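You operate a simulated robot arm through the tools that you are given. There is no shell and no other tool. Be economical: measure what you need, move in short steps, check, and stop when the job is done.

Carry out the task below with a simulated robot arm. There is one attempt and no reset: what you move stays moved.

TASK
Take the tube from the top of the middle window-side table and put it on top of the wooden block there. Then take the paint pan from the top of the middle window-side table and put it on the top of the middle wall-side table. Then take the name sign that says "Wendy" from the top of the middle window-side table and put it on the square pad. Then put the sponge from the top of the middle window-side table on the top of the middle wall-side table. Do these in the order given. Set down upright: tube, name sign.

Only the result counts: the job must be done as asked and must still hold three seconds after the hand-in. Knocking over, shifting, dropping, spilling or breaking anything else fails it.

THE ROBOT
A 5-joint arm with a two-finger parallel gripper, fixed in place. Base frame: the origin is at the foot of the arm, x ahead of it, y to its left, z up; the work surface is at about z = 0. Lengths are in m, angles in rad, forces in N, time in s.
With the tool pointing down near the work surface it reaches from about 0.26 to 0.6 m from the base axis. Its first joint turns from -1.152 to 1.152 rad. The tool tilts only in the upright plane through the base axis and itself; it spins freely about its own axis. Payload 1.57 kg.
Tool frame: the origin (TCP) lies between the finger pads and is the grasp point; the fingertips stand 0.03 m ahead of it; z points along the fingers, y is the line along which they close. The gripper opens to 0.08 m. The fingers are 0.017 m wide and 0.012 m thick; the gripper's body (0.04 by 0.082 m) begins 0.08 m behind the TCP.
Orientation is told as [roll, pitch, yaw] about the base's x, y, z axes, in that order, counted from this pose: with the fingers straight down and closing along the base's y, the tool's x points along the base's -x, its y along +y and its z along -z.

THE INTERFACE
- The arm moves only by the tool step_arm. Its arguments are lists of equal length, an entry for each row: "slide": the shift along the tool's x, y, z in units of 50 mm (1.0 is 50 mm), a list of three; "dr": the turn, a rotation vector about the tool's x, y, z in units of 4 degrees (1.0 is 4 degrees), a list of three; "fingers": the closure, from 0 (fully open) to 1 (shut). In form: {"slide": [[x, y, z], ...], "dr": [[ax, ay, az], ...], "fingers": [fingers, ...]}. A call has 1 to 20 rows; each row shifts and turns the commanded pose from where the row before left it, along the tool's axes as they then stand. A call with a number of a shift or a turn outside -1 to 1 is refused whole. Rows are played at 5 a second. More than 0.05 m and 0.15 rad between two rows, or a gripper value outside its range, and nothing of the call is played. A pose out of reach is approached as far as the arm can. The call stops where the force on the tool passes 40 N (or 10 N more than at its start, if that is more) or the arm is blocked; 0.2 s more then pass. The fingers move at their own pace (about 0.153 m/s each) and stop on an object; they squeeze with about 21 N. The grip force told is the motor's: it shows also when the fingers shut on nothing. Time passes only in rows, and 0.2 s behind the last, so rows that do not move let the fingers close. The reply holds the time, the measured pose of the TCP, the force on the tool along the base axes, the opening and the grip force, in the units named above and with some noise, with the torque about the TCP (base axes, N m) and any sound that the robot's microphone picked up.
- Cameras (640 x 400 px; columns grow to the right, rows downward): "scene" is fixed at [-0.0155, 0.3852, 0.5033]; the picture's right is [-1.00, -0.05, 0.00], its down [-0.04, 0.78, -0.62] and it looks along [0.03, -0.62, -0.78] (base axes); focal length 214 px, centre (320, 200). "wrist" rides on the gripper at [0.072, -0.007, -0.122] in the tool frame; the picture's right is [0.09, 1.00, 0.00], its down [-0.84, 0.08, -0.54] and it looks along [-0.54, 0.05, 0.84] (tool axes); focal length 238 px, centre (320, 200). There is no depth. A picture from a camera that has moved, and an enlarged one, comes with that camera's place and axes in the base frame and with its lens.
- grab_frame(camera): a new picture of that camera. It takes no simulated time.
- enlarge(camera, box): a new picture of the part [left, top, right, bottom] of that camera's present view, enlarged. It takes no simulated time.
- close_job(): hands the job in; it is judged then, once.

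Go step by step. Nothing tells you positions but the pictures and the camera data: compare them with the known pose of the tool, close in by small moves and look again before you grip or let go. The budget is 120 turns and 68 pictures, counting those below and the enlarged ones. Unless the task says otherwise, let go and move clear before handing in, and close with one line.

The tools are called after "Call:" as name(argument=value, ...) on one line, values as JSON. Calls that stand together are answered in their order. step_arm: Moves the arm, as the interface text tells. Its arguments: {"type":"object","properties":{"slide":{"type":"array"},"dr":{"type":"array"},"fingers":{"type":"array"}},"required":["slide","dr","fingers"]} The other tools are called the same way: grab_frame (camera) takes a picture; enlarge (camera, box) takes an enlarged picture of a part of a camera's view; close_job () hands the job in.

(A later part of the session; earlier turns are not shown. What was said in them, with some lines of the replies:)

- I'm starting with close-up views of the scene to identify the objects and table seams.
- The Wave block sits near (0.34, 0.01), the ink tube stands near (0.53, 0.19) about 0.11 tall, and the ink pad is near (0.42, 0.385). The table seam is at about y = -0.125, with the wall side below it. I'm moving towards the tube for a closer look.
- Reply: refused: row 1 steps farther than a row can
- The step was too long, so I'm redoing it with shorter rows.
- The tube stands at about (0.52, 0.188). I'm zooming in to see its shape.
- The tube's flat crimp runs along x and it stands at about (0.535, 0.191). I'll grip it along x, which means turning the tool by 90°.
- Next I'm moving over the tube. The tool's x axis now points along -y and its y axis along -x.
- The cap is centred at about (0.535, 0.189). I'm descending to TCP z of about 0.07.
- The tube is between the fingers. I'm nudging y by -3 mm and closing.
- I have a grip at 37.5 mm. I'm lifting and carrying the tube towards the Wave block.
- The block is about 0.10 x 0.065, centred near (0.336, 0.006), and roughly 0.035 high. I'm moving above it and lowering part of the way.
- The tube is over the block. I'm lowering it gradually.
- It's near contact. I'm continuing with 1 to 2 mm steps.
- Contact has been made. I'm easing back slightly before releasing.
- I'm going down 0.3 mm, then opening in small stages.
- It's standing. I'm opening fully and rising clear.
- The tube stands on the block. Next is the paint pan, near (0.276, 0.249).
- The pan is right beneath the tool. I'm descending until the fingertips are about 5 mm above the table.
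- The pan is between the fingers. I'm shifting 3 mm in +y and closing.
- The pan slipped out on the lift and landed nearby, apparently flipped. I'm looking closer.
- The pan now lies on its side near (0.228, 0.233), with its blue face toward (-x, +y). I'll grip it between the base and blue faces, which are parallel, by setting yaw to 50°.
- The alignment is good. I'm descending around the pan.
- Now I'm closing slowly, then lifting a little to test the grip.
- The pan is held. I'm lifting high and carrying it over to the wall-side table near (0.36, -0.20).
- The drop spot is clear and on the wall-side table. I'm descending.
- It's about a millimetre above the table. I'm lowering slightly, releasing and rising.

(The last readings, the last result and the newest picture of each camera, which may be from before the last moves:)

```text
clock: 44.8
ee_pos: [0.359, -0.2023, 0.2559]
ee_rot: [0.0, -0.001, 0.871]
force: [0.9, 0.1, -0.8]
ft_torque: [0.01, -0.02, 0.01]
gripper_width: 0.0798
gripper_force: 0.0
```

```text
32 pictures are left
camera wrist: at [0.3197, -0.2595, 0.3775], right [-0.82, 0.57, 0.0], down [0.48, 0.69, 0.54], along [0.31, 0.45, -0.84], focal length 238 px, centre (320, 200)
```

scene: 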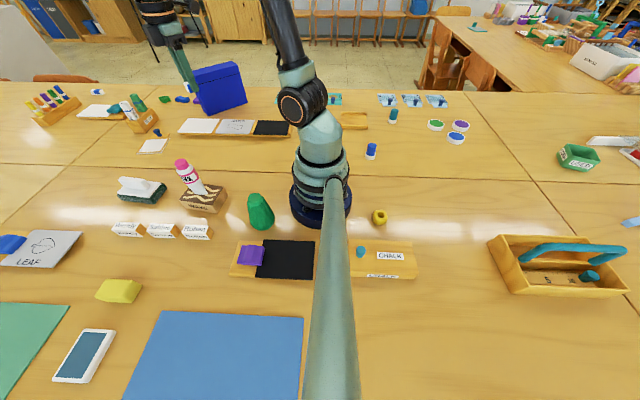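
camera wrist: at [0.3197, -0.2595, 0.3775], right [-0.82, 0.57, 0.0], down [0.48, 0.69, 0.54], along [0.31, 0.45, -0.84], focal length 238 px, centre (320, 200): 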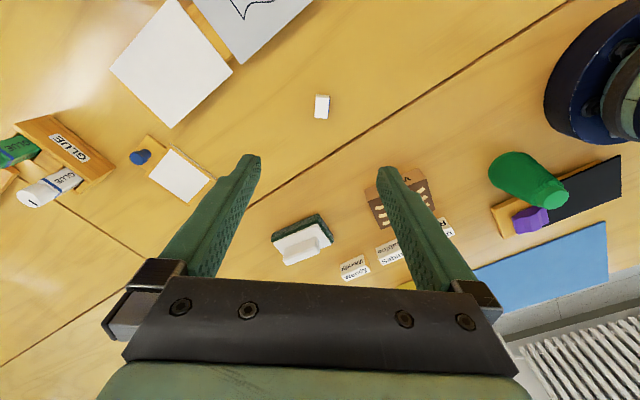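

The pan is on the wall-side table. Next is the Wendy sign; I'm going above it with yaw at 90°.

Call:
step_arm(slide=[[-0.735, 0.237, 0], [-0.735, 0.237, 0], [-0.735, 0.237, 0], [-0.735, 0.237, 0], [-0.735, 0.237, 0], [-0.735, 0.237, 0], [-0.735, 0.237, 0], [-0.735, 0.237, 0], [-0.735, 0.237, 0], [0, 0, 0], [0, 0, 0], [0, 0, 0], [0, 0, 0], [0, 0, 0], [0, 0, 0], [0, 0, 0], [0, 0, 0], [0, 0, 0], [0, 0, 0], [0, 0, 0]], dr=[[0, 0, 0], [0, 0, 0], [0, 0, 0], [0, 0, 0], [0, 0, 0], [0, 0, 0], [0, 0, 0], [0, 0, 0], [0, 0, 0], [0, 0, -1], [0, 0, -1], [0, 0, -1], [0, 0, -1], [0, 0, -1], [0, 0, -1], [0, 0, -1], [0, 0, -1], [0, 0, -1], [0, 0, -1], [0, 0, 0]], fingers=[0, 0, 0, 0, 0, 0, 0, 0, 0, 0, 0, 0, 0, 0, 0, 0, 0, 0, 0, 0])

Call:
enlarge(camera="wrist", box=[220, 50, 440, 187])

Call:
enlarge(camera="scene", box=[100, 200, 220, 260])

```text
clock: 49.0
ee_pos: [0.4914, 0.1225, 0.2574]
ee_rot: [0.001, 0.001, 1.573]
force: [0.6, -0.3, 0.3]
ft_torque: [0.02, -0.02, 0.02]
gripper_width: 0.0801
gripper_force: 0.1
```

```text
2.91 times, centred on (330, 118) of wrist
camera zoom: at [0.4975, 0.0527, 0.3794], right [-1.0, -0.09, 0.0], down [-0.08, 0.84, 0.54], along [-0.05, 0.54, -0.84], focal length 693 px, centre (291, 437)
```

zoom: 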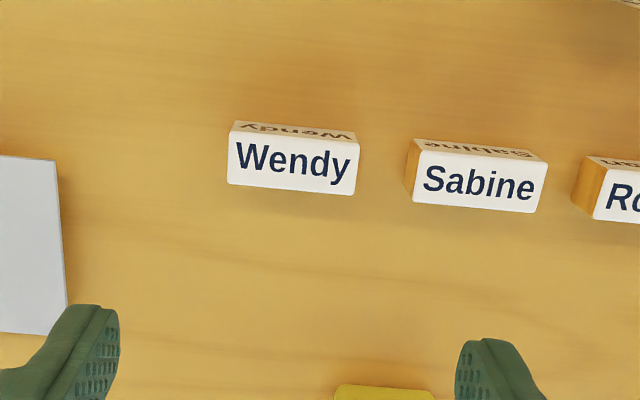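

```text
5.33 times, centred on (160, 230) of scene
camera zoom: at [-0.0155, 0.3852, 0.5033], right [-1.0, -0.05, 0.0], down [-0.04, 0.78, -0.62], along [0.03, -0.62, -0.78], focal length 1144 px, centre (1173, 40)
```

zoom: 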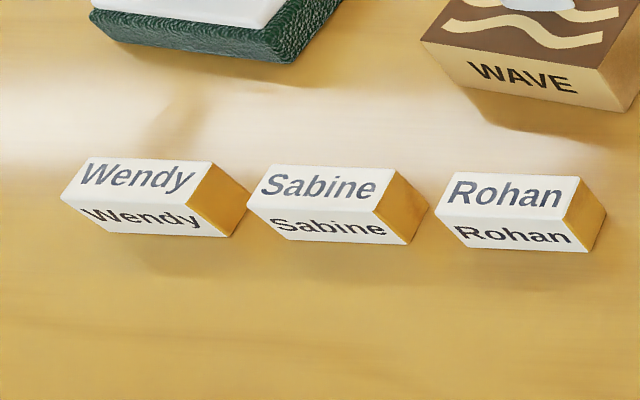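

Wendy is a box-shaped sign about 0.063 x 0.026 x 0.032, centred at about (0.4905, 0.1215). I'll turn to yaw 0 and grip across its narrow width.

Call:
step_arm(slide=[[0, 0, 0], [0, 0, 0], [0, 0, 0], [0, 0, 0], [0, 0, 0], [0, 0, 0], [0, 0, 0], [0, 0, 0], [0, 0, 0], [0, 0, 0], [0, 0, 0], [0, 0, 0], [0, 0, 0], [0, 0, 0], [0, 0, 0], [0, 0, 0], [0, 0, 0], [0, 0, 0], [0, 0, 0], [0, 0, 0]], dr=[[0, 0, 1], [0, 0, 1], [0, 0, 1], [0, 0, 1], [0, 0, 1], [0, 0, 1], [0, 0, 1], [0, 0, 1], [0, 0, 1], [0, 0, 1], [0, 0, 1], [0, 0, 1], [0, 0, 1], [0, 0, 1], [0, 0, 1], [0, 0, 1], [0, 0, 1], [0, 0, 1], [0, 0, 1], [0, 0, 1]], fingers=[0, 0, 0, 0, 0, 0, 0, 0, 0, 0, 0, 0, 0, 0, 0, 0, 0, 0, 0, 0])

Call:
step_arm(slide=[[0, 0, 0], [0, 0, 0], [0, 0, 0], [0, 0, 0.9], [0, 0, 0.9], [0, 0, 0.6], [0, 0, 0]], dr=[[0, 0, 1], [0, 0, 1], [0, 0, 0.5], [0, 0, 0], [0, 0, 0], [0, 0, 0], [0, 0, 0]], fingers=[0, 0, 0, 0, 0, 0, 0])

Call:
grab_frame(camera="wrist")

```text
clock: 53.2
ee_pos: [0.4907, 0.1217, 0.2554]
ee_rot: [0.002, 0.001, 0.174]
force: [0.0, 0.4, -0.1]
ft_torque: [0.03, -0.01, 0.02]
gripper_width: 0.0804
gripper_force: 0.0
```

```text
clock: 54.8
ee_pos: [0.4927, 0.1214, 0.1378]
ee_rot: [0.0, -0.001, 0.0]
force: [0.1, 0.1, 0.4]
ft_torque: [-0.01, -0.02, -0.01]
gripper_width: 0.0799
gripper_force: 0.0
```

```text
29 pictures are left
camera wrist: at [0.4213, 0.1162, 0.2592], right [-0.09, 1.0, 0.0], down [0.84, 0.08, 0.54], along [0.54, 0.05, -0.84], focal length 238 px, centre (320, 200)
```

wrist: 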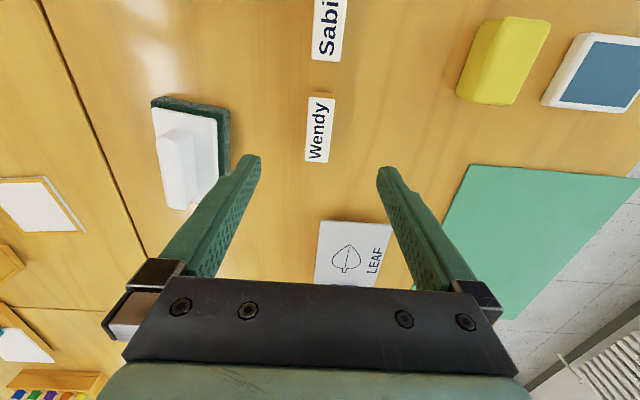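

The sign is between the fingers. I'm descending.

Call:
step_arm(slide=[[0.06, 0, 0.6], [0, 0, 0.6], [0, 0, 0.5], [0, 0, 0.24], [0, 0, 0]], dr=[[0, 0, 0], [0, 0, 0], [0, 0, 0], [0, 0, 0], [0, 0, 0]], fingers=[0, 0, 0, 0, 0])

Call:
grab_frame(camera="wrist")

```text
clock: 56.0
ee_pos: [0.4903, 0.1229, 0.0401]
ee_rot: [0.001, -0.002, 0.0]
force: [-0.3, -0.1, -0.3]
ft_torque: [0.01, 0.01, 0.01]
gripper_width: 0.0799
gripper_force: 0.1
```

```text
28 pictures are left
camera wrist: at [0.4181, 0.1176, 0.1618], right [-0.09, 1.0, 0.0], down [0.84, 0.08, 0.54], along [0.54, 0.05, -0.84], focal length 238 px, centre (320, 200)
```

wrist: 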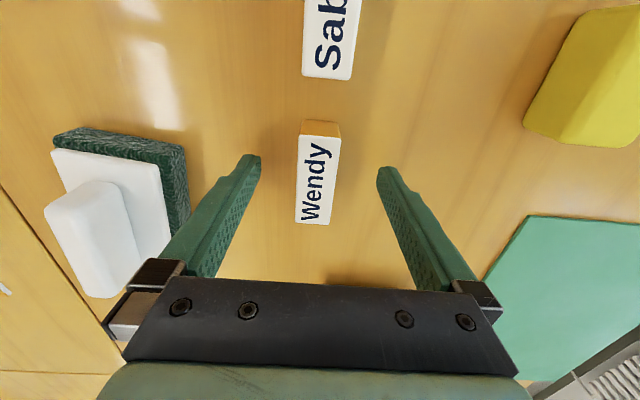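

Call:
step_arm(slide=[[0.05, 0, 0.08], [0, 0, 0], [0, 0, 0], [0, 0, 0], [0, 0, 0], [0, 0, 0], [0, 0, 0]], dr=[[0, 0, 0], [0, 0, 0], [0, 0, 0], [0, 0, 0], [0, 0, 0], [0, 0, 0], [0, 0, 0]], fingers=[0, 0.3, 0.5, 0.6, 0.8, 1, 1])

Call:
step_arm(slide=[[0, 0, -0.05], [0, 0, -0.15], [0, 0, -0.2], [0, 0, -0.2], [0, 0, 0]], dr=[[0, 0, 0], [0, 0, 0], [0, 0, 0], [0, 0, 0], [0, 0, 0]], fingers=[1, 1, 1, 1, 1])

Call:
grab_frame(camera="wrist")

```text
clock: 57.6
ee_pos: [0.4863, 0.1222, 0.0351]
ee_rot: [0.0, 0.001, -0.001]
force: [0.5, -0.1, 1.1]
ft_torque: [0.0, 0.04, 0.02]
gripper_width: 0.0231
gripper_force: 20.7
```

```text
clock: 58.8
ee_pos: [0.4848, 0.1216, 0.0668]
ee_rot: [0.0, 0.0, 0.0]
force: [0.4, -0.8, -0.2]
ft_torque: [0.0, 0.03, 0.01]
gripper_width: 0.0228
gripper_force: 20.7
```

```text
27 pictures are left
camera wrist: at [0.4127, 0.1162, 0.1877], right [-0.09, 1.0, 0.0], down [0.84, 0.08, 0.54], along [0.54, 0.05, -0.84], focal length 238 px, centre (320, 200)
```

wrist: 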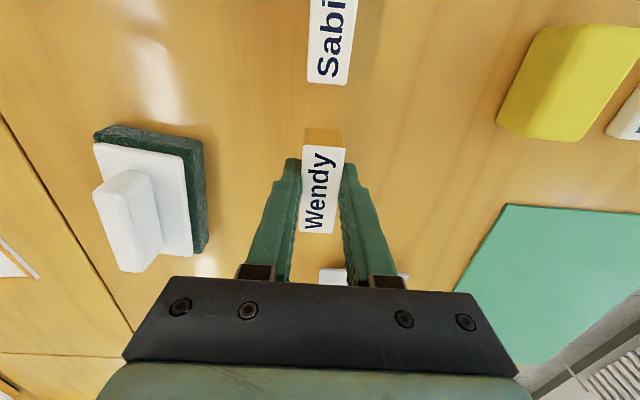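

I have the sign. I'm lifting it and carrying it over the pad.

Call:
step_arm(slide=[[0, 0, -0.9], [0, 0, -0.9], [0.19, 0.745, 0], [0.19, 0.745, 0], [0.19, 0.745, 0], [0.19, 0.745, 0], [0.19, 0.745, 0], [0.19, 0.745, 0], [0.19, 0.7, 0], [0, 0, 0]], dr=[[0, 0, 0], [0, 0, 0], [0, 0, 0], [0, 0, 0], [0, 0, 0], [0, 0, 0], [0, 0, 0], [0, 0, 0], [0, 0, 0], [0, 0, 0]], fingers=[1, 1, 1, 1, 1, 1, 1, 1, 1, 1])

Call:
grab_frame(camera="wrist")

```text
clock: 61.0
ee_pos: [0.4177, 0.3812, 0.1559]
ee_rot: [-0.001, 0.0, 0.0]
force: [-0.2, 0.5, -0.1]
ft_torque: [0.02, 0.01, 0.04]
gripper_width: 0.0231
gripper_force: 20.7
```

```text
26 pictures are left
camera wrist: at [0.3448, 0.3751, 0.2777], right [-0.09, 1.0, 0.0], down [0.84, 0.08, 0.54], along [0.54, 0.05, -0.84], focal length 238 px, centre (320, 200)
```

wrist: 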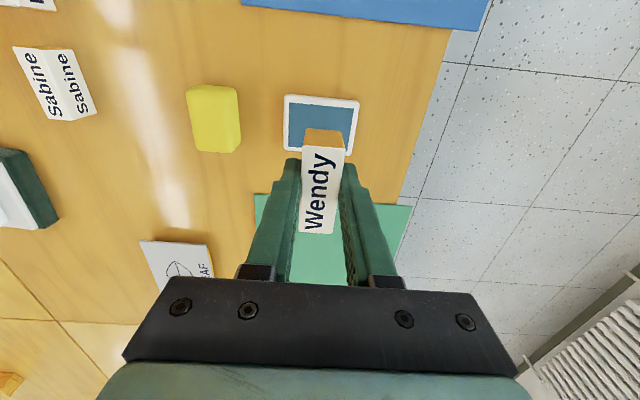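

The pad is about 0.062 (x) by 0.075 (y), centred at (0.420, 0.382). I'm rotating the sign so its length runs along y.

Call:
step_arm(slide=[[0, 0, 0], [0, 0, 0], [0, 0, 0], [0, 0, 0], [0, 0, 0], [0, 0, 0], [0, 0, 0], [0, 0, 0], [0, 0, 0], [0, 0, 0], [0, 0, 0], [0, 0, 0], [0, 0, 0], [0, 0, 0], [0, 0, 0], [0, 0, 0], [0, 0, 0], [0, 0, 0], [0, 0, 0], [0, 0, 0]], dr=[[0, 0, -1], [0, 0, -1], [0, 0, -1], [0, 0, -1], [0, 0, -1], [0, 0, -1], [0, 0, -1], [0, 0, -1], [0, 0, -1], [0, 0, -1], [0, 0, -1], [0, 0, -1], [0, 0, -1], [0, 0, -1], [0, 0, -1], [0, 0, -1], [0, 0, -1], [0, 0, -1], [0, 0, -1], [0, 0, -1]], fingers=[1, 1, 1, 1, 1, 1, 1, 1, 1, 1, 1, 1, 1, 1, 1, 1, 1, 1, 1, 1])

Call:
step_arm(slide=[[0, 0, 0], [0, 0, 0], [0, 0, 0], [0, 0, 0.5], [0, 0, 0.4], [0, 0, 0]], dr=[[0, 0, -1], [0, 0, -1], [0, 0, -0.5], [0, 0, 0], [0, 0, 0], [0, 0, 0]], fingers=[1, 1, 1, 1, 1, 1])

Call:
grab_frame(camera="wrist")

Call:
grab_frame(camera="scene")

```text
clock: 65.2
ee_pos: [0.4197, 0.381, 0.1561]
ee_rot: [0.0, -0.001, 1.399]
force: [0.0, -0.2, -0.4]
ft_torque: [-0.01, -0.01, -0.01]
gripper_width: 0.0231
gripper_force: 20.0
```

```text
clock: 66.6
ee_pos: [0.4175, 0.3799, 0.1086]
ee_rot: [0.002, 0.0, 1.574]
force: [-0.3, -0.6, -0.5]
ft_torque: [0.03, 0.0, -0.02]
gripper_width: 0.0229
gripper_force: 20.7
```

```text
25 pictures are left
camera wrist: at [0.4244, 0.3094, 0.233], right [-1.0, -0.09, 0.0], down [-0.08, 0.84, 0.54], along [-0.05, 0.54, -0.84], focal length 238 px, centre (320, 200)
```

wrist: 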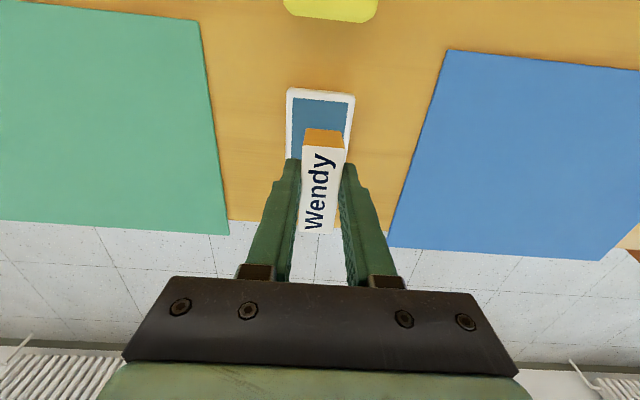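

```text
24 pictures are left
```

scene: 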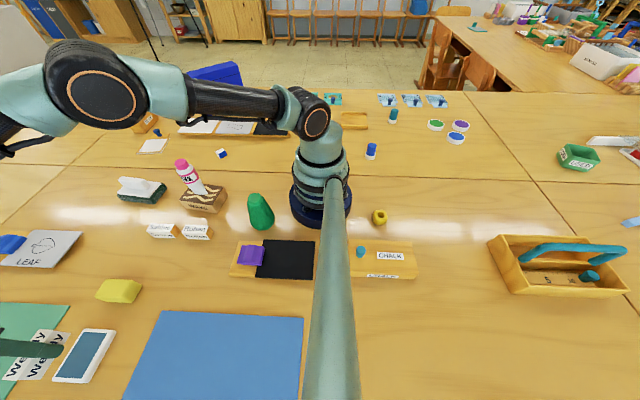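

The sign is aligned over the pad. I'm lowering carefully.

Call:
step_arm(slide=[[0, -0.03, 0.4], [0, 0, 0.3], [0, 0, 0.2], [0, 0, 0], [0, 0, 0]], dr=[[0, 0, 0], [0, 0, 0], [0, 0, 0], [0, 0, 0], [0, 0, 0]], fingers=[1, 1, 1, 1, 1])

Call:
enlarge(camera="scene", box=[0, 300, 160, 400])

```text
clock: 67.8
ee_pos: [0.4202, 0.3798, 0.0652]
ee_rot: [0.0, 0.0, 1.57]
force: [-0.2, -0.1, 0.2]
ft_torque: [0.01, 0.01, -0.02]
gripper_width: 0.0229
gripper_force: 21.2
```

```text
4.00 times, centred on (80, 350) of scene
camera zoom: at [-0.0155, 0.3852, 0.5033], right [-1.0, -0.05, 0.0], down [-0.04, 0.78, -0.62], along [0.03, -0.62, -0.78], focal length 858 px, centre (1280, -400)
```

zoom: 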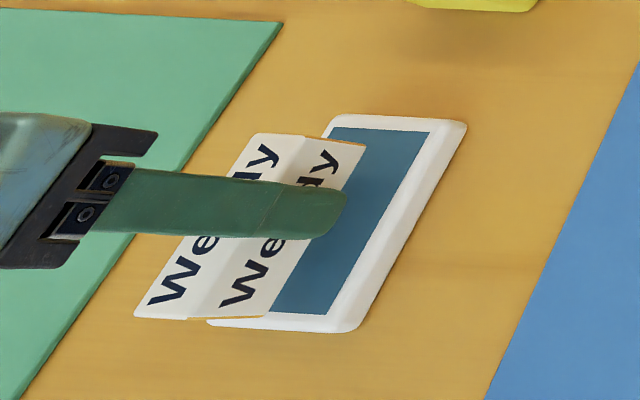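

Call:
step_arm(slide=[[0, 0, 0.06], [0, 0, 0.06], [0, 0, 0], [0, 0, 0]], dr=[[0, 0, 0], [0, 0, 0], [0, 0, 0], [0, 0, 0]], fingers=[1, 1, 1, 1])

Call:
step_arm(slide=[[0, 0, 0.04], [0, 0, 0], [0, 0, 0]], dr=[[0, 0, 0], [0, 0, 0], [0, 0, 0]], fingers=[1, 1, 1])

Call:
step_arm(slide=[[0, 0, 0.04], [0, 0, 0], [0, 0, 0]], dr=[[0, 0, 0], [0, 0, 0], [0, 0, 0]], fingers=[1, 1, 1])

Call:
enlarge(camera="scene", box=[0, 300, 160, 400])

```text
clock: 68.8
ee_pos: [0.4192, 0.381, 0.0601]
ee_rot: [0.001, 0.0, 1.571]
force: [0.3, 0.0, -0.3]
ft_torque: [-0.02, -0.03, 0.01]
gripper_width: 0.0228
gripper_force: 21.0
```

```text
clock: 69.6
ee_pos: [0.4192, 0.3799, 0.0572]
ee_rot: [0.001, -0.001, 1.57]
force: [-0.7, -0.2, 0.0]
ft_torque: [0.0, -0.03, 0.01]
gripper_width: 0.0229
gripper_force: 20.7
```

```text
clock: 70.4
ee_pos: [0.4205, 0.3796, 0.0543]
ee_rot: [0.0, 0.0, 1.571]
force: [-0.1, 0.6, -0.3]
ft_torque: [-0.02, 0.0, -0.04]
gripper_width: 0.0229
gripper_force: 21.3
```

```text
4.00 times, centred on (80, 350) of scene
camera zoom: at [-0.0155, 0.3852, 0.5033], right [-1.0, -0.05, 0.0], down [-0.04, 0.78, -0.62], along [0.03, -0.62, -0.78], focal length 858 px, centre (1280, -400)
```

zoom: 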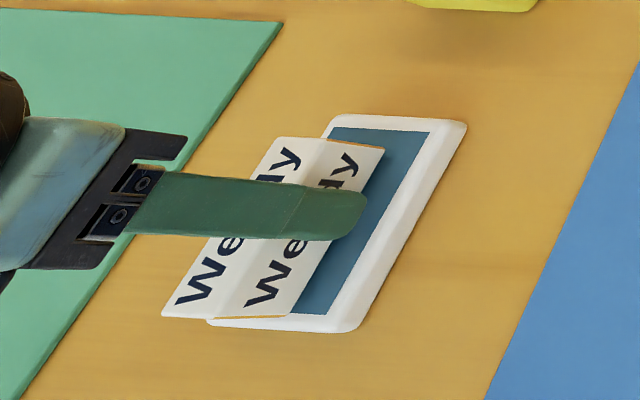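

Call:
step_arm(slide=[[0, 0, 0.04], [0, 0, 0], [0, 0, 0]], dr=[[0, 0, 0], [0, 0, 0], [0, 0, 0]], fingers=[1, 1, 1])

Call:
step_arm(slide=[[0, 0, 0.03], [0, 0, 0], [0, 0, 0]], dr=[[0, 0, 0], [0, 0, 0], [0, 0, 0]], fingers=[1, 1, 1])

```text
clock: 71.2
ee_pos: [0.4218, 0.3795, 0.053]
ee_rot: [-0.001, 0.0, 1.57]
force: [0.4, 0.0, 0.0]
ft_torque: [0.01, 0.0, 0.01]
gripper_width: 0.0228
gripper_force: 20.8
```

```text
clock: 72.0
ee_pos: [0.4188, 0.3804, 0.0516]
ee_rot: [-0.001, -0.002, 1.571]
force: [-0.3, -0.8, 5.5]
ft_torque: [-0.02, 0.03, -0.02]
gripper_width: 0.0227
gripper_force: 21.4
```

The sign touches the pad. I'm backing off half a millimetre, releasing gently, then rising.

Call:
step_arm(slide=[[0, 0, -0.01], [0, 0, 0], [0, 0, 0], [0, 0, 0], [0, 0, 0], [0, 0, 0], [0, 0, 0]], dr=[[0, 0, 0], [0, 0, 0], [0, 0, 0], [0, 0, 0], [0, 0, 0], [0, 0, 0], [0, 0, 0]], fingers=[1, 0.69, 0.65, 0.6, 0.5, 0.4, 0.4])

Call:
step_arm(slide=[[0, 0, -0.2], [0, 0, -0.6], [0, 0, -0.8], [0, 0, -0.8], [0, 0, 0]], dr=[[0, 0, 0], [0, 0, 0], [0, 0, 0], [0, 0, 0], [0, 0, 0]], fingers=[0.4, 0.4, 0.4, 0, 0])

Call:
enlarge(camera="scene", box=[0, 260, 200, 400])

Call:
grab_frame(camera="wrist")

```text
clock: 73.6
ee_pos: [0.4207, 0.3803, 0.053]
ee_rot: [0.001, -0.001, 1.571]
force: [0.1, 0.3, 0.3]
ft_torque: [0.02, 0.01, 0.0]
gripper_width: 0.0479
gripper_force: 0.2
```

```text
clock: 74.8
ee_pos: [0.4216, 0.3791, 0.1706]
ee_rot: [0.001, -0.001, 1.57]
force: [-0.2, 0.2, -0.1]
ft_torque: [-0.01, 0.01, 0.01]
gripper_width: 0.0801
gripper_force: 0.0
```

```text
2.86 times, centred on (100, 330) of scene
camera zoom: at [-0.0155, 0.3852, 0.5033], right [-1.0, -0.05, 0.0], down [-0.04, 0.78, -0.62], along [0.03, -0.62, -0.78], focal length 613 px, centre (949, -171)
```

zoom: 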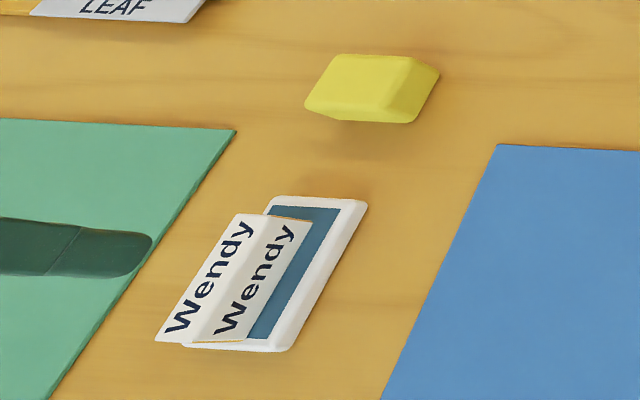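

```text
20 pictures are left
camera wrist: at [0.4276, 0.3094, 0.2938], right [-1.0, -0.09, 0.0], down [-0.08, 0.84, 0.54], along [-0.05, 0.54, -0.84], focal length 238 px, centre (320, 200)
```

wrist: 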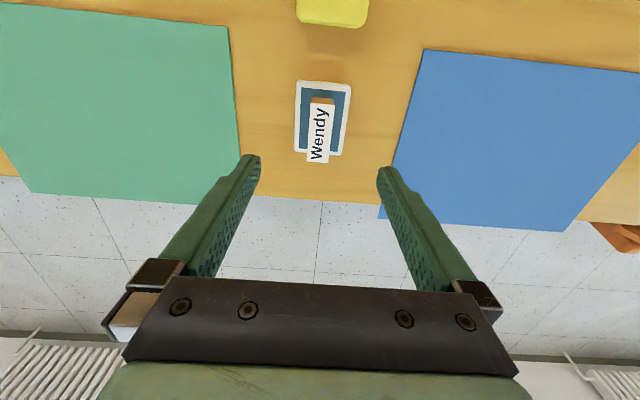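

The sign rests on the pad. Next is the sponge, near (0.42, 0.267).

Call:
step_arm(slide=[[0.75, 0, 0], [0.75, 0, 0], [0.75, 0, 0], [0, 0, 0]], dr=[[0, 0, 0], [0, 0, 0], [0, 0, 0], [0, 0, 0]], fingers=[0, 0, 0, 0])

Call:
grab_frame(camera="wrist")

```text
clock: 75.8
ee_pos: [0.4219, 0.2647, 0.1728]
ee_rot: [0.0, 0.0, 1.572]
force: [0.2, 0.0, 0.1]
ft_torque: [-0.03, 0.02, 0.03]
gripper_width: 0.0799
gripper_force: 0.1
```

```text
19 pictures are left
camera wrist: at [0.4276, 0.195, 0.2943], right [-1.0, -0.09, 0.0], down [-0.08, 0.84, 0.54], along [-0.05, 0.54, -0.84], focal length 238 px, centre (320, 200)
```

wrist: 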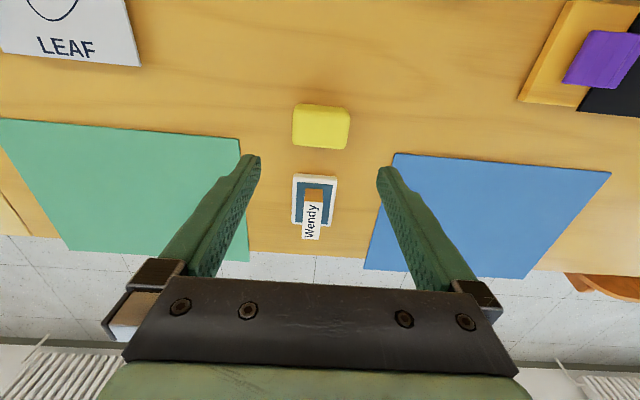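

The sponge is about 0.065 x 0.043, centred at about (0.4195, 0.276). I'll rotate to yaw 0 and grip across the 0.043 width.

Call:
step_arm(slide=[[0, 0, 0], [0, 0, 0], [0, 0, 0], [0, 0, 0], [0, 0, 0], [0, 0, 0], [0, 0, 0], [0, 0, 0], [0, 0, 0], [0, 0, 0], [0, 0, 0], [0, 0, 0], [0, 0, 0], [0, 0, 0], [0, 0, 0], [0, 0, 0], [0, 0, 0], [0, 0, 0], [0, 0, 0], [0, 0, 0]], dr=[[0, 0, 1], [0, 0, 1], [0, 0, 1], [0, 0, 1], [0, 0, 1], [0, 0, 1], [0, 0, 1], [0, 0, 1], [0, 0, 1], [0, 0, 1], [0, 0, 1], [0, 0, 1], [0, 0, 1], [0, 0, 1], [0, 0, 1], [0, 0, 1], [0, 0, 1], [0, 0, 1], [0, 0, 1], [0, 0, 1]], fingers=[0.15, 0.15, 0.15, 0.15, 0.15, 0.15, 0.15, 0.15, 0.15, 0.15, 0.15, 0.15, 0.15, 0.15, 0.15, 0.15, 0.15, 0.15, 0.15, 0.15])

Call:
step_arm(slide=[[0, 0, 0], [0, 0, 0], [0, 0, 0], [0.04, 0.22, 0], [0, 0, 0.6], [0, 0, 0]], dr=[[0, 0, 1], [0, 0, 1], [0, 0, 0.5], [0, 0, 0], [0, 0, 0], [0, 0, 0]], fingers=[0.15, 0.15, 0.15, 0.15, 0.15, 0.15])

Call:
grab_frame(camera="wrist")

```text
clock: 80.0
ee_pos: [0.42, 0.2675, 0.1723]
ee_rot: [0.002, -0.001, 0.175]
force: [0.8, -0.9, -0.7]
ft_torque: [-0.01, 0.0, -0.01]
gripper_width: 0.0681
gripper_force: 0.1
```

```text
clock: 81.4
ee_pos: [0.4188, 0.2766, 0.1441]
ee_rot: [0.0, 0.0, -0.001]
force: [1.0, 0.2, -0.2]
ft_torque: [0.02, -0.01, 0.0]
gripper_width: 0.0681
gripper_force: 0.0
```

```text
18 pictures are left
camera wrist: at [0.3473, 0.2717, 0.2653], right [-0.09, 1.0, 0.0], down [0.84, 0.08, 0.54], along [0.54, 0.05, -0.84], focal length 238 px, centre (320, 200)
```

wrist: 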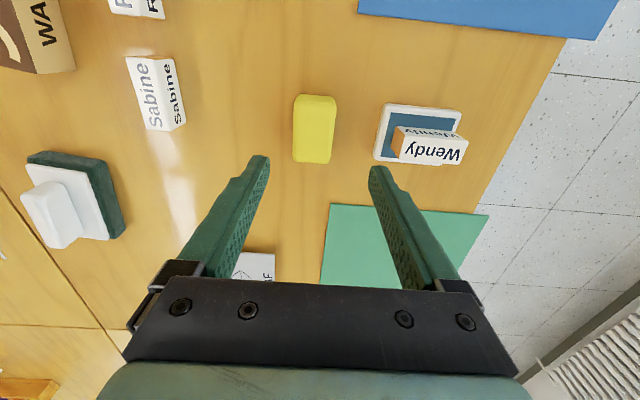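

Call:
step_arm(slide=[[0.03, -0.06, 0.6], [0, 0, 0.6], [0, 0, 0.6], [0, 0, 0.3], [0, 0, 0]], dr=[[0, 0, 0], [0, 0, 0], [0, 0, 0], [0, 0, 0], [0, 0, 0]], fingers=[0.15, 0.15, 0.15, 0.15, 0.15])

Call:
grab_frame(camera="wrist")

```text
clock: 82.6
ee_pos: [0.4167, 0.275, 0.0417]
ee_rot: [0.001, 0.0, -0.001]
force: [-0.3, -0.4, -0.4]
ft_torque: [0.02, 0.02, 0.01]
gripper_width: 0.068
gripper_force: 0.0
```

```text
17 pictures are left
camera wrist: at [0.3453, 0.2703, 0.1629], right [-0.09, 1.0, 0.0], down [0.84, 0.08, 0.54], along [0.54, 0.05, -0.84], focal length 238 px, centre (320, 200)
```

wrist: 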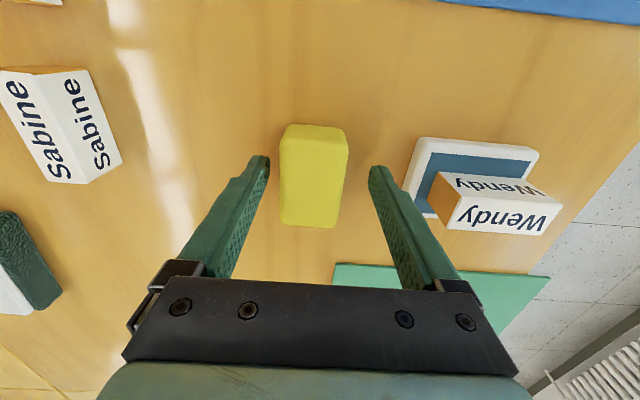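

Call:
step_arm(slide=[[0, -0.04, 0.09], [0, 0, 0], [0, 0, 0], [0, 0, 0], [0, 0, 0], [0, 0, 0]], dr=[[0, 0, 0], [0, 0, 0], [0, 0, 0], [0, 0, 0], [0, 0, 0], [0, 0, 0]], fingers=[0.15, 0.3, 0.45, 0.7, 1, 1])

Call:
step_arm(slide=[[0, 0, -0.05], [0, 0, -0.15], [0, 0, -0.2], [0, 0, -0.2], [0, 0, 0]], dr=[[0, 0, 0], [0, 0, 0], [0, 0, 0], [0, 0, 0], [0, 0, 0]], fingers=[1, 1, 1, 1, 1])

Call:
grab_frame(camera="wrist")

```text
clock: 84.0
ee_pos: [0.4167, 0.2744, 0.0367]
ee_rot: [0.0, -0.001, 0.001]
force: [0.0, 0.5, 0.2]
ft_torque: [0.02, 0.01, 0.02]
gripper_width: 0.0386
gripper_force: 21.1
```

```text
clock: 85.2
ee_pos: [0.4149, 0.2729, 0.0643]
ee_rot: [0.001, 0.0, -0.002]
force: [-0.5, -0.1, 0.8]
ft_torque: [-0.03, 0.01, -0.01]
gripper_width: 0.0386
gripper_force: 20.6
```

```text
16 pictures are left
camera wrist: at [0.344, 0.2686, 0.1861], right [-0.09, 1.0, 0.0], down [0.84, 0.08, 0.54], along [0.54, 0.05, -0.84], focal length 238 px, centre (320, 200)
```

wrist: 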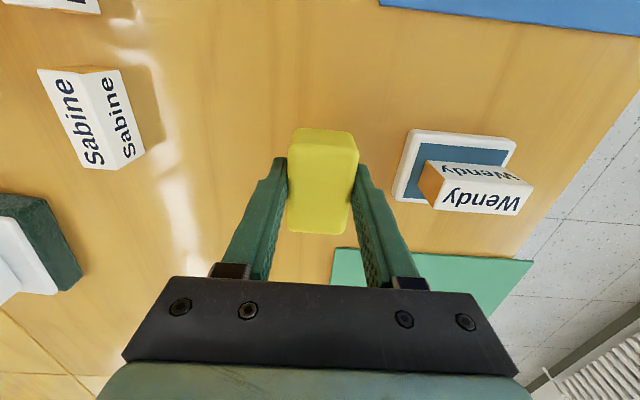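

The sponge is held. I'm lifting high and carrying it to the wall-side table near (0.45, -0.205).

Call:
step_arm(slide=[[0, 0, -0.8], [0, 0, -0.8], [0, 0, -0.8], [0, 0, -0.8], [0, 0, -0.8], [-0.058, -0.797, 0], [-0.058, -0.797, 0], [-0.058, -0.797, 0], [-0.058, -0.797, 0], [-0.058, -0.797, 0], [-0.058, -0.797, 0], [-0.058, -0.797, 0], [-0.058, -0.797, 0], [-0.058, -0.797, 0], [-0.058, -0.797, 0], [-0.058, -0.797, 0], [-0.058, -0.797, 0], [0, 0, 0]], dr=[[0, 0, 0], [0, 0, 0], [0, 0, 0], [0, 0, 0], [0, 0, 0], [0, 0, 0], [0, 0, 0], [0, 0, 0], [0, 0, 0], [0, 0, 0], [0, 0, 0], [0, 0, 0], [0, 0, 0], [0, 0, 0], [0, 0, 0], [0, 0, 0], [0, 0, 0], [0, 0, 0]], fingers=[1, 1, 1, 1, 1, 1, 1, 1, 1, 1, 1, 1, 1, 1, 1, 1, 1, 1])

Call:
grab_frame(camera="wrist")

```text
clock: 89.0
ee_pos: [0.451, -0.2045, 0.2639]
ee_rot: [0.0, 0.0, 0.002]
force: [-0.5, 0.4, -0.8]
ft_torque: [0.01, 0.0, -0.01]
gripper_width: 0.0386
gripper_force: 21.5
```

```text
15 pictures are left
camera wrist: at [0.381, -0.2108, 0.3861], right [-0.09, 1.0, 0.0], down [0.84, 0.08, 0.54], along [0.54, 0.05, -0.84], focal length 238 px, centre (320, 200)
```

wrist: 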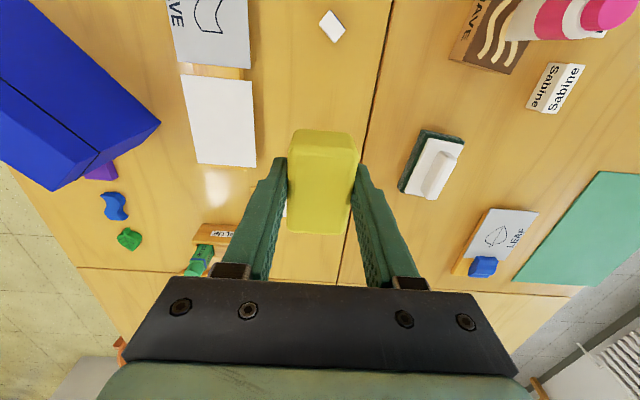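

The drop area is clear. I'm lowering the sponge.

Call:
step_arm(slide=[[0, 0, 0.85], [0, 0, 0.85], [0, 0, 0.85], [0, 0, 0.85], [0, 0, 0.7], [0, 0, 0.3], [0, 0, 0], [0, 0, 0]], dr=[[0, 0, 0], [0, 0, 0], [0, 0, 0], [0, 0, 0], [0, 0, 0], [0, 0, 0], [0, 0, 0], [0, 0, 0]], fingers=[1, 1, 1, 1, 1, 1, 1, 1])

Call:
step_arm(slide=[[0, 0, 0.04], [0, 0, 0], [0, 0, 0]], dr=[[0, 0, 0], [0, 0, 0], [0, 0, 0]], fingers=[1, 1, 1])

```text
clock: 90.8
ee_pos: [0.4527, -0.2052, 0.0435]
ee_rot: [-0.002, 0.0, 0.001]
force: [-0.5, 1.5, 0.3]
ft_torque: [-0.01, -0.04, -0.02]
gripper_width: 0.0386
gripper_force: 21.1
```

```text
clock: 91.6
ee_pos: [0.4536, -0.204, 0.0416]
ee_rot: [0.001, 0.002, -0.001]
force: [0.1, -0.5, -0.1]
ft_torque: [-0.03, -0.01, -0.02]
gripper_width: 0.0387
gripper_force: 21.3
```

Call:
step_arm(slide=[[0, 0, 0.04], [0, 0, 0], [0, 0, 0]], dr=[[0, 0, 0], [0, 0, 0], [0, 0, 0]], fingers=[1, 1, 1])

Call:
step_arm(slide=[[0, 0, 0.03], [0, 0, 0], [0, 0, 0]], dr=[[0, 0, 0], [0, 0, 0], [0, 0, 0]], fingers=[1, 1, 1])

```text
clock: 92.4
ee_pos: [0.4526, -0.2042, 0.0401]
ee_rot: [0.001, 0.001, 0.001]
force: [-0.7, -0.6, -0.5]
ft_torque: [-0.02, 0.02, 0.0]
gripper_width: 0.0387
gripper_force: 21.2
```

```text
clock: 93.2
ee_pos: [0.4515, -0.2049, 0.0388]
ee_rot: [0.001, -0.001, 0.0]
force: [-0.3, -1.6, -1.3]
ft_torque: [-0.01, -0.02, -0.05]
gripper_width: 0.0387
gripper_force: 20.9
```

I'm lowering another millimetre, then releasing and rising.

Call:
step_arm(slide=[[0, 0, 0.025], [0, 0, 0], [0, 0, 0], [0, 0, 0], [0, 0, 0], [0, 0, 0], [0, 0, -0.2], [0, 0, -0.6], [0, 0, -0.9], [0, 0, -0.9], [0, 0, -0.9], [0, 0, -0.9], [0, 0, 0]], dr=[[0, 0, 0], [0, 0, 0], [0, 0, 0], [0, 0, 0], [0, 0, 0], [0, 0, 0], [0, 0, 0], [0, 0, 0], [0, 0, 0], [0, 0, 0], [0, 0, 0], [0, 0, 0], [0, 0, 0]], fingers=[1, 0.49, 0.45, 0.35, 0.2, 0.1, 0.1, 0.1, 0.1, 0.1, 0, 0, 0])

Call:
grab_frame(camera="wrist")

Call:
grab_frame(camera="scene")

```text
clock: 96.0
ee_pos: [0.4476, -0.2066, 0.2539]
ee_rot: [-0.002, 0.0, 0.0]
force: [-0.2, -0.5, -0.2]
ft_torque: [0.0, -0.02, 0.01]
gripper_width: 0.0802
gripper_force: 0.0
```

```text
14 pictures are left
camera wrist: at [0.3761, -0.2113, 0.3763], right [-0.09, 1.0, 0.0], down [0.84, 0.08, 0.54], along [0.54, 0.05, -0.84], focal length 238 px, centre (320, 200)
```

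wrist: 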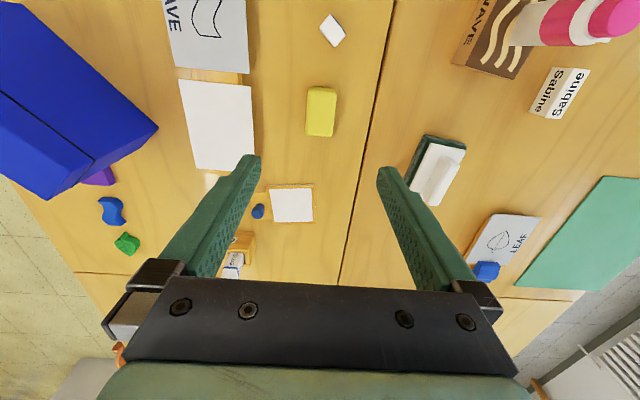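

```text
13 pictures are left
```

scene: 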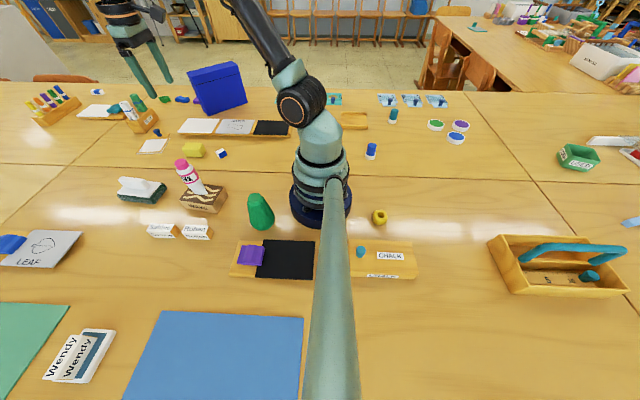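

All four objects are in place, everything else is undisturbed, and the hand is clear, so I'm handing in.

Call:
close_job()

```text
The job is handed in.
```

I did all four moves in the order given and handed the job in; I have not seen the judge's result. The tube stands on the wooden block. The paint pan and the sponge are on the middle wall-side table, and the "Wendy" sign stands on the square pad. The paint pan slipped from the grip on the first lift, landing on its side on the window-side table. I picked it up again and set it down on its side. In the final pictures nothing else looks moved.
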